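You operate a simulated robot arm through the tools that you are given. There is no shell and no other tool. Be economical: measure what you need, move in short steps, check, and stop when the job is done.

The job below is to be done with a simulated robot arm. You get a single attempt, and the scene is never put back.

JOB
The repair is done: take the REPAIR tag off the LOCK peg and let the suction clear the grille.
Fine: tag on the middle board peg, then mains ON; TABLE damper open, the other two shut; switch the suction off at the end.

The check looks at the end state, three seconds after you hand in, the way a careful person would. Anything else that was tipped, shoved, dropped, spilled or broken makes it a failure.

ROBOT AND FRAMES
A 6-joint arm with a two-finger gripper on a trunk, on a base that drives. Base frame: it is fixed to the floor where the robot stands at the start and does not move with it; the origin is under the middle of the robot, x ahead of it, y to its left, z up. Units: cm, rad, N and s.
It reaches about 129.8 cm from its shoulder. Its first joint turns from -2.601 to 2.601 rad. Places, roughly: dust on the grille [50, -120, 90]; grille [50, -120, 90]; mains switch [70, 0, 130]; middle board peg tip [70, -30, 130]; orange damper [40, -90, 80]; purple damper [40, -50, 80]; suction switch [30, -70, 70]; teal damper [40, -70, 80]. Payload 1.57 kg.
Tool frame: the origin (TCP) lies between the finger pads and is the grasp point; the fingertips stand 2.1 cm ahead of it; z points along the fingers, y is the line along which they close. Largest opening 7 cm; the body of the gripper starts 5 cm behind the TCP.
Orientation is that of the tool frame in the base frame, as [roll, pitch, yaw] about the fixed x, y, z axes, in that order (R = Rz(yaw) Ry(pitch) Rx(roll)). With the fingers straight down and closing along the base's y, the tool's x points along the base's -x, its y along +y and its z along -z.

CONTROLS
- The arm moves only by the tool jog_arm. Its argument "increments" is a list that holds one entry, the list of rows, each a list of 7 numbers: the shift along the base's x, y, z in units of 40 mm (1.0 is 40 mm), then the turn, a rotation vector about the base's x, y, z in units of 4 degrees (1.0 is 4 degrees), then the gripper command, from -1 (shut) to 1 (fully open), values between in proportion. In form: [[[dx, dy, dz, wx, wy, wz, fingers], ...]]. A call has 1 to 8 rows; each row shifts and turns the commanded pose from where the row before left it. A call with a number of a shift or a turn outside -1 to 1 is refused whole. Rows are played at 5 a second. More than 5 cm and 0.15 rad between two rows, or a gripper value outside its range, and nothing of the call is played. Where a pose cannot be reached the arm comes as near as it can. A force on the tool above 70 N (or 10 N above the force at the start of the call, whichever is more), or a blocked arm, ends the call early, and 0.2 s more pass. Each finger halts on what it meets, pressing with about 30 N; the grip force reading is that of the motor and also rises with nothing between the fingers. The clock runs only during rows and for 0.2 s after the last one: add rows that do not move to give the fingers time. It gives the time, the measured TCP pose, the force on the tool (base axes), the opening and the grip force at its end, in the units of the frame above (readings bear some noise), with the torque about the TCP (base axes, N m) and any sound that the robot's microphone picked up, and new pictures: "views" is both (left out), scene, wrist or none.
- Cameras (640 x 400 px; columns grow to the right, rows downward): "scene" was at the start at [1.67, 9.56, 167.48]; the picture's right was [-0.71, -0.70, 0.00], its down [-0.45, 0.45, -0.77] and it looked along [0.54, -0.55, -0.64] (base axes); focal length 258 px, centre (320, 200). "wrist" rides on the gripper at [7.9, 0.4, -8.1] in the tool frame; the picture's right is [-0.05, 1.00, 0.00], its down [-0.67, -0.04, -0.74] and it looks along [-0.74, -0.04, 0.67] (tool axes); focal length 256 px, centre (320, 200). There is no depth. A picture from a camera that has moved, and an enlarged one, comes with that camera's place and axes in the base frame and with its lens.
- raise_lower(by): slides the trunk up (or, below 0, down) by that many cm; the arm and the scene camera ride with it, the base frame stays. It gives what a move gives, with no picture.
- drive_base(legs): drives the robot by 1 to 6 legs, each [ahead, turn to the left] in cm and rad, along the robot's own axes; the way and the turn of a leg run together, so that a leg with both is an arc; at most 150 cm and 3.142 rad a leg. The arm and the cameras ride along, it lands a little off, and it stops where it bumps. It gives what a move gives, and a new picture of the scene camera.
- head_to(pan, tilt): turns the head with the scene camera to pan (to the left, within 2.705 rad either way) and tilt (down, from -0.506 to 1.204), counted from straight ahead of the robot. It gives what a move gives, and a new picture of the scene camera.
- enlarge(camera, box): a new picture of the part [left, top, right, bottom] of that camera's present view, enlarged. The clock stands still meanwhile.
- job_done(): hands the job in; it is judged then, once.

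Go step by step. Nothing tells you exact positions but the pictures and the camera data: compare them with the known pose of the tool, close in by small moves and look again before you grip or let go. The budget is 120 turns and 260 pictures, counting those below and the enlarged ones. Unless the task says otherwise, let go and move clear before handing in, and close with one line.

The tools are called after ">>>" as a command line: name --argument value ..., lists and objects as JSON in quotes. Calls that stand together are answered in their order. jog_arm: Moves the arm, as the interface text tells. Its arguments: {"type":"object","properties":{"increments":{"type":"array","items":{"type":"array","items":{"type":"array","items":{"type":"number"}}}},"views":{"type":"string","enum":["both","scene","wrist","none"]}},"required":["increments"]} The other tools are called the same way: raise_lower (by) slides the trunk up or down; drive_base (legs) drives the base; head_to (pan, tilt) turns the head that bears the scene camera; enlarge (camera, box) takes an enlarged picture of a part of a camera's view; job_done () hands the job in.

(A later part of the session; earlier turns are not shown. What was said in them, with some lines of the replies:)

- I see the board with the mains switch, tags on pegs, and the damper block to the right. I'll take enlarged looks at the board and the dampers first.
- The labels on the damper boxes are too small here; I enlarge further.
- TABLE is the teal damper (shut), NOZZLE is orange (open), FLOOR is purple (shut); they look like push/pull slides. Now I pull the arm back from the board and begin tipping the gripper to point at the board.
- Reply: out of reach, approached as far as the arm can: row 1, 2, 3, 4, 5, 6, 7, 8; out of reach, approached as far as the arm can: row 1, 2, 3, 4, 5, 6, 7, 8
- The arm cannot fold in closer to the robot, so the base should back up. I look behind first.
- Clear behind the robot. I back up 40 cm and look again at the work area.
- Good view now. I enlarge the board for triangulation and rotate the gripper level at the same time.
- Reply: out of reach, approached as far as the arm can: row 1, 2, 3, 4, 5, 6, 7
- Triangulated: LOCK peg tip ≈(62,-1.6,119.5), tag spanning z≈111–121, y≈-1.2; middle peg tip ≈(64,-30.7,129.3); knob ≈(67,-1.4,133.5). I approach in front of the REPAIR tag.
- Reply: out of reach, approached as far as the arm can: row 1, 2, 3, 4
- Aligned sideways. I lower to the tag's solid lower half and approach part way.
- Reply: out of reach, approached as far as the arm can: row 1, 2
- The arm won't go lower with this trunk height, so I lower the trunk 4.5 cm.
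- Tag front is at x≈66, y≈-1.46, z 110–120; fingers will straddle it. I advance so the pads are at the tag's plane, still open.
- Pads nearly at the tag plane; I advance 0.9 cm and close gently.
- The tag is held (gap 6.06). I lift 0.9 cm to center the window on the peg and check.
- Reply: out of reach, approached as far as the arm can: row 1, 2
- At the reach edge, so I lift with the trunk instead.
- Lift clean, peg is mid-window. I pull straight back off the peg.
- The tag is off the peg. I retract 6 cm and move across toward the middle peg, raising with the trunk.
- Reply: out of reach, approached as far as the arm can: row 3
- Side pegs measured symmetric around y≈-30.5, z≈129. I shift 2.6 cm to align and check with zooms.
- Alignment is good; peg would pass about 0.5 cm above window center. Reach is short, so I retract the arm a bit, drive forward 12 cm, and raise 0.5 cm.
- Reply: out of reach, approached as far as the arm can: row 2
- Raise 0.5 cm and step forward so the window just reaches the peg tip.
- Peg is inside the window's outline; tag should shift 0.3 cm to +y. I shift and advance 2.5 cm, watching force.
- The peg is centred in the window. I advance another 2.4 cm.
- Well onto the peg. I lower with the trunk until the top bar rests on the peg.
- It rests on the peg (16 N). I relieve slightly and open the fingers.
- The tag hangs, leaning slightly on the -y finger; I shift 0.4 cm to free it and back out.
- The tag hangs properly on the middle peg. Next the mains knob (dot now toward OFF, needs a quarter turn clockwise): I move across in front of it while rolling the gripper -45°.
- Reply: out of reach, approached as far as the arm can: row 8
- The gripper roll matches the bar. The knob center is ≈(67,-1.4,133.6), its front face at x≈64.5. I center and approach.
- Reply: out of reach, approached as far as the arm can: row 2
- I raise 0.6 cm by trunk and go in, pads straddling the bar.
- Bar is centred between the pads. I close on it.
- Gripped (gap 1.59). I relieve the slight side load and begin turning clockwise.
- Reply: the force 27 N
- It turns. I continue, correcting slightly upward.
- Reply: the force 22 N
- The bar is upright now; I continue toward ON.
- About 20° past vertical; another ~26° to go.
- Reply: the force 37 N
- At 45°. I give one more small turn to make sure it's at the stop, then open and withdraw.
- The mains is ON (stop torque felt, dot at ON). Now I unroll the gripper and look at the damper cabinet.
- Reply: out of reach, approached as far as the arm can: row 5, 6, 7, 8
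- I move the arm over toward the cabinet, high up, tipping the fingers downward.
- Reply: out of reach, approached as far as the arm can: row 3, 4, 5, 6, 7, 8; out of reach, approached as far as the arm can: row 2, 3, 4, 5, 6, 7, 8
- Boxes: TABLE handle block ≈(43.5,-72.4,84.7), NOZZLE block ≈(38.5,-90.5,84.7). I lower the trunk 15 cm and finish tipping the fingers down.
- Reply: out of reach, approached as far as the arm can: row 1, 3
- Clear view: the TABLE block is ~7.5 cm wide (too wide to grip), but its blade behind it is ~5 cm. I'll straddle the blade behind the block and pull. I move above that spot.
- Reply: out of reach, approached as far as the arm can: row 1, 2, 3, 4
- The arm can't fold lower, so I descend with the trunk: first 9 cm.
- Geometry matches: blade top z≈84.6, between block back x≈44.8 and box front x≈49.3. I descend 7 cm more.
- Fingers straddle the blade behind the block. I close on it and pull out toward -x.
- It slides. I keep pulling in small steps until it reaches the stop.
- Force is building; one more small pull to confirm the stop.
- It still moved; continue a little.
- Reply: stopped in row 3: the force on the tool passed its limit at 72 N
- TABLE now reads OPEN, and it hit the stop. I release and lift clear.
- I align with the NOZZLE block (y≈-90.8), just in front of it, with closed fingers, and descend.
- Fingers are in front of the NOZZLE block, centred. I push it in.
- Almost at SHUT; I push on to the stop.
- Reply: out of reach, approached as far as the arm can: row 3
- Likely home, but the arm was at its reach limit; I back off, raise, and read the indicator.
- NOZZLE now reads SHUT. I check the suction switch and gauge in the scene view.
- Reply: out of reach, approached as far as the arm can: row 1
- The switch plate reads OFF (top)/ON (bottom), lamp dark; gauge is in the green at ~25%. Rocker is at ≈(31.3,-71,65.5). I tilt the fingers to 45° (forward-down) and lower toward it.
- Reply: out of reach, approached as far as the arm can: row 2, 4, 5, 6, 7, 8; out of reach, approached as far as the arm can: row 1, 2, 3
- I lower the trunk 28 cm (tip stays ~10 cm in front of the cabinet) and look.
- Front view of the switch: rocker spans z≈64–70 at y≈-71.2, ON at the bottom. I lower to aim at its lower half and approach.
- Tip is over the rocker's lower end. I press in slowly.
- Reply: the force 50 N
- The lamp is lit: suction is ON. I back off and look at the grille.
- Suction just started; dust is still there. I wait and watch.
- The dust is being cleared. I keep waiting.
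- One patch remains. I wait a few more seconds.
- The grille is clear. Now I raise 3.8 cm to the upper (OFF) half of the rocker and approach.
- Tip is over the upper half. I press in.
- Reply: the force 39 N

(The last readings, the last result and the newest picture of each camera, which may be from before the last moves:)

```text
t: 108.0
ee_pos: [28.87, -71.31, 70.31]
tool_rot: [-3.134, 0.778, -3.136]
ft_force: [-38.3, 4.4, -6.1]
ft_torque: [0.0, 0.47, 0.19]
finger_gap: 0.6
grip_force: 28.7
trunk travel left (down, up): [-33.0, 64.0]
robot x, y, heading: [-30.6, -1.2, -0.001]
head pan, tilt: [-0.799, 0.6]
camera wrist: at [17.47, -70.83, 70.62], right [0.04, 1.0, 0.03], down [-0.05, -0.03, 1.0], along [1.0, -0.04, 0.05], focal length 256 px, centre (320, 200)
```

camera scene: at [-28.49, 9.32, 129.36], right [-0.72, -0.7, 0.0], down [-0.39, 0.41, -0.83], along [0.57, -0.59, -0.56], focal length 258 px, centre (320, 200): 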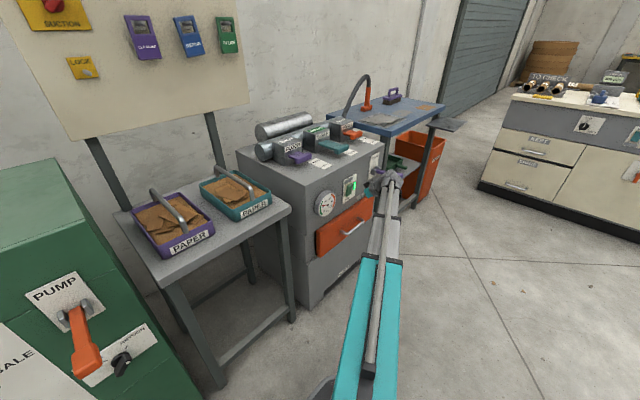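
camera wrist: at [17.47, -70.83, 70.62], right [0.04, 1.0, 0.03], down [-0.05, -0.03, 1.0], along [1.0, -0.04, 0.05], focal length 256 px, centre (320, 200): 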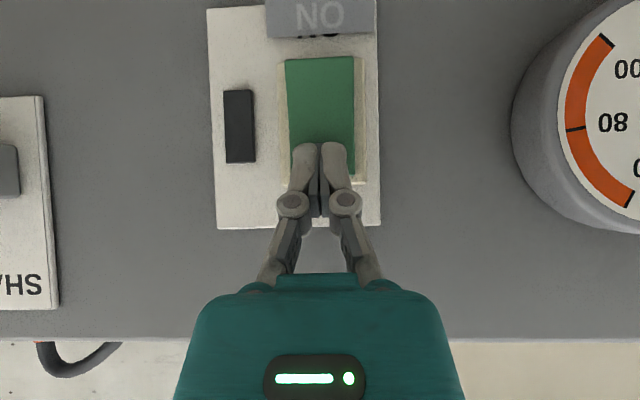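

The lamp is out: suction is OFF. I back away and do a final check of everything.

>>> jog_arm --increments '[[[-0.5, 0, 0, 0, 0, 0, -1], [-0.8, 0, 0, 0, 0, 0, -1], [-0.8, 0, 0, 0, 0, 0, -1], [0, 0, 0, 0, 0, 0, -1]]]' --views "wrist"

>>> head_to --pan -0.6 --tilt 0.4

>>> enlarge --camera "scene" --box '[0, 60, 320, 260]'

>>> enlarge --camera "scene" --box '[260, 140, 500, 300]'

```text
t: 109.0
ee_pos: [20.76, -71.06, 70.29]
tool_rot: [-3.131, 0.781, -3.134]
ft_force: [-0.1, -0.5, -0.3]
ft_torque: [0.01, -0.01, -0.01]
finger_gap: 0.0
grip_force: 28.2
trunk travel left (down, up): [-33.0, 64.0]
robot x, y, heading: [-30.04, -1.1, -0.002]
head pan, tilt: [-0.799, 0.6]
camera wrist: at [9.48, -70.75, 70.56], right [0.04, 1.0, 0.03], down [-0.05, -0.03, 1.0], along [1.0, -0.04, 0.05], focal length 256 px, centre (320, 200)
```

wrist: 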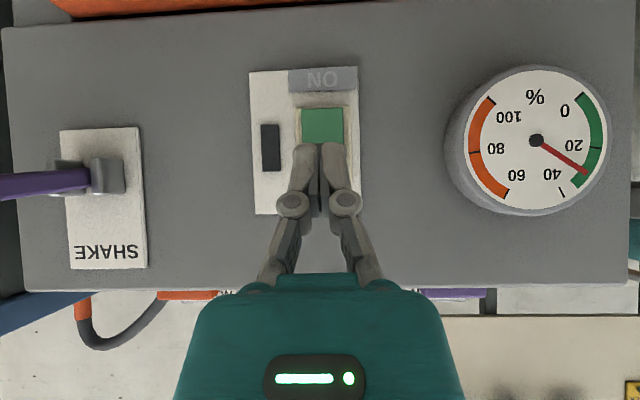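

```text
t: 109.7
ee_pos: [20.88, -71.1, 70.36]
tool_rot: [-3.133, 0.782, -3.136]
ft_force: [-0.4, -0.6, 0.0]
ft_torque: [0.05, 0.03, 0.08]
finger_gap: 0.0
grip_force: 28.7
trunk travel left (down, up): [-33.0, 64.0]
robot x, y, heading: [-30.21, -1.46, -0.005]
head pan, tilt: [-0.6, 0.4]
camera scene: at [-27.02, 10.42, 134.97], right [-0.57, -0.82, 0.0], down [-0.32, 0.22, -0.92], along [0.76, -0.52, -0.39], focal length 258 px, centre (320, 200)
```

scene: 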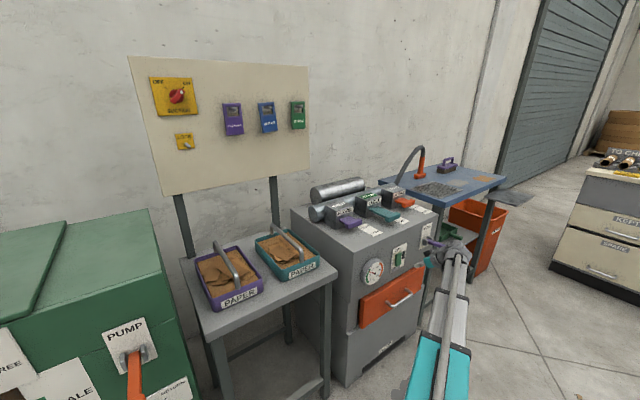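

```text
2.00 times, centred on (160, 160) of scene
camera zoom: at [-27.02, 10.42, 134.97], right [-0.57, -0.82, 0.0], down [-0.32, 0.22, -0.92], along [0.76, -0.52, -0.39], focal length 516 px, centre (640, 280)
```

zoom: 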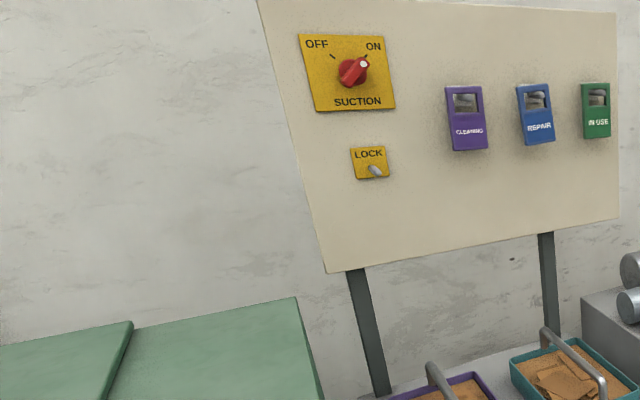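

```text
2.50 times, centred on (380, 220) of scene
camera zoom: at [-27.02, 10.42, 134.97], right [-0.57, -0.82, 0.0], down [-0.32, 0.22, -0.92], along [0.76, -0.52, -0.39], focal length 645 px, centre (170, 150)
```

zoom: 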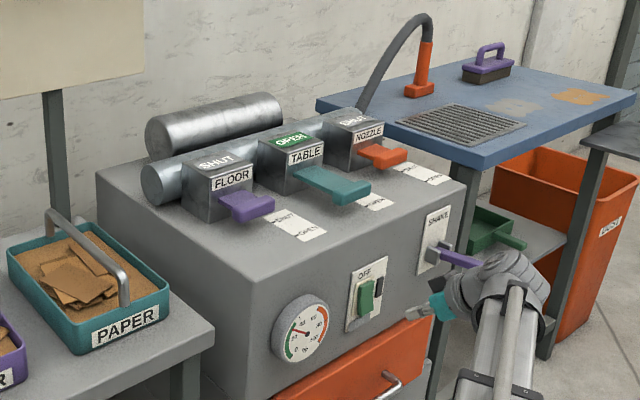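

All of it checks out: the REPAIR tag hangs on the middle peg and the mains is ON. TABLE is open with NOZZLE and FLOOR shut, the grille is clear, the suction is off and the arm is clear. I hand in.

>>> job_done

```text
The job is handed in.
```

The job is done and handed in: the REPAIR tag is on the middle board peg, the mains is ON, TABLE is open with NOZZLE and FLOOR shut, the grille is clear, and the suction is off.
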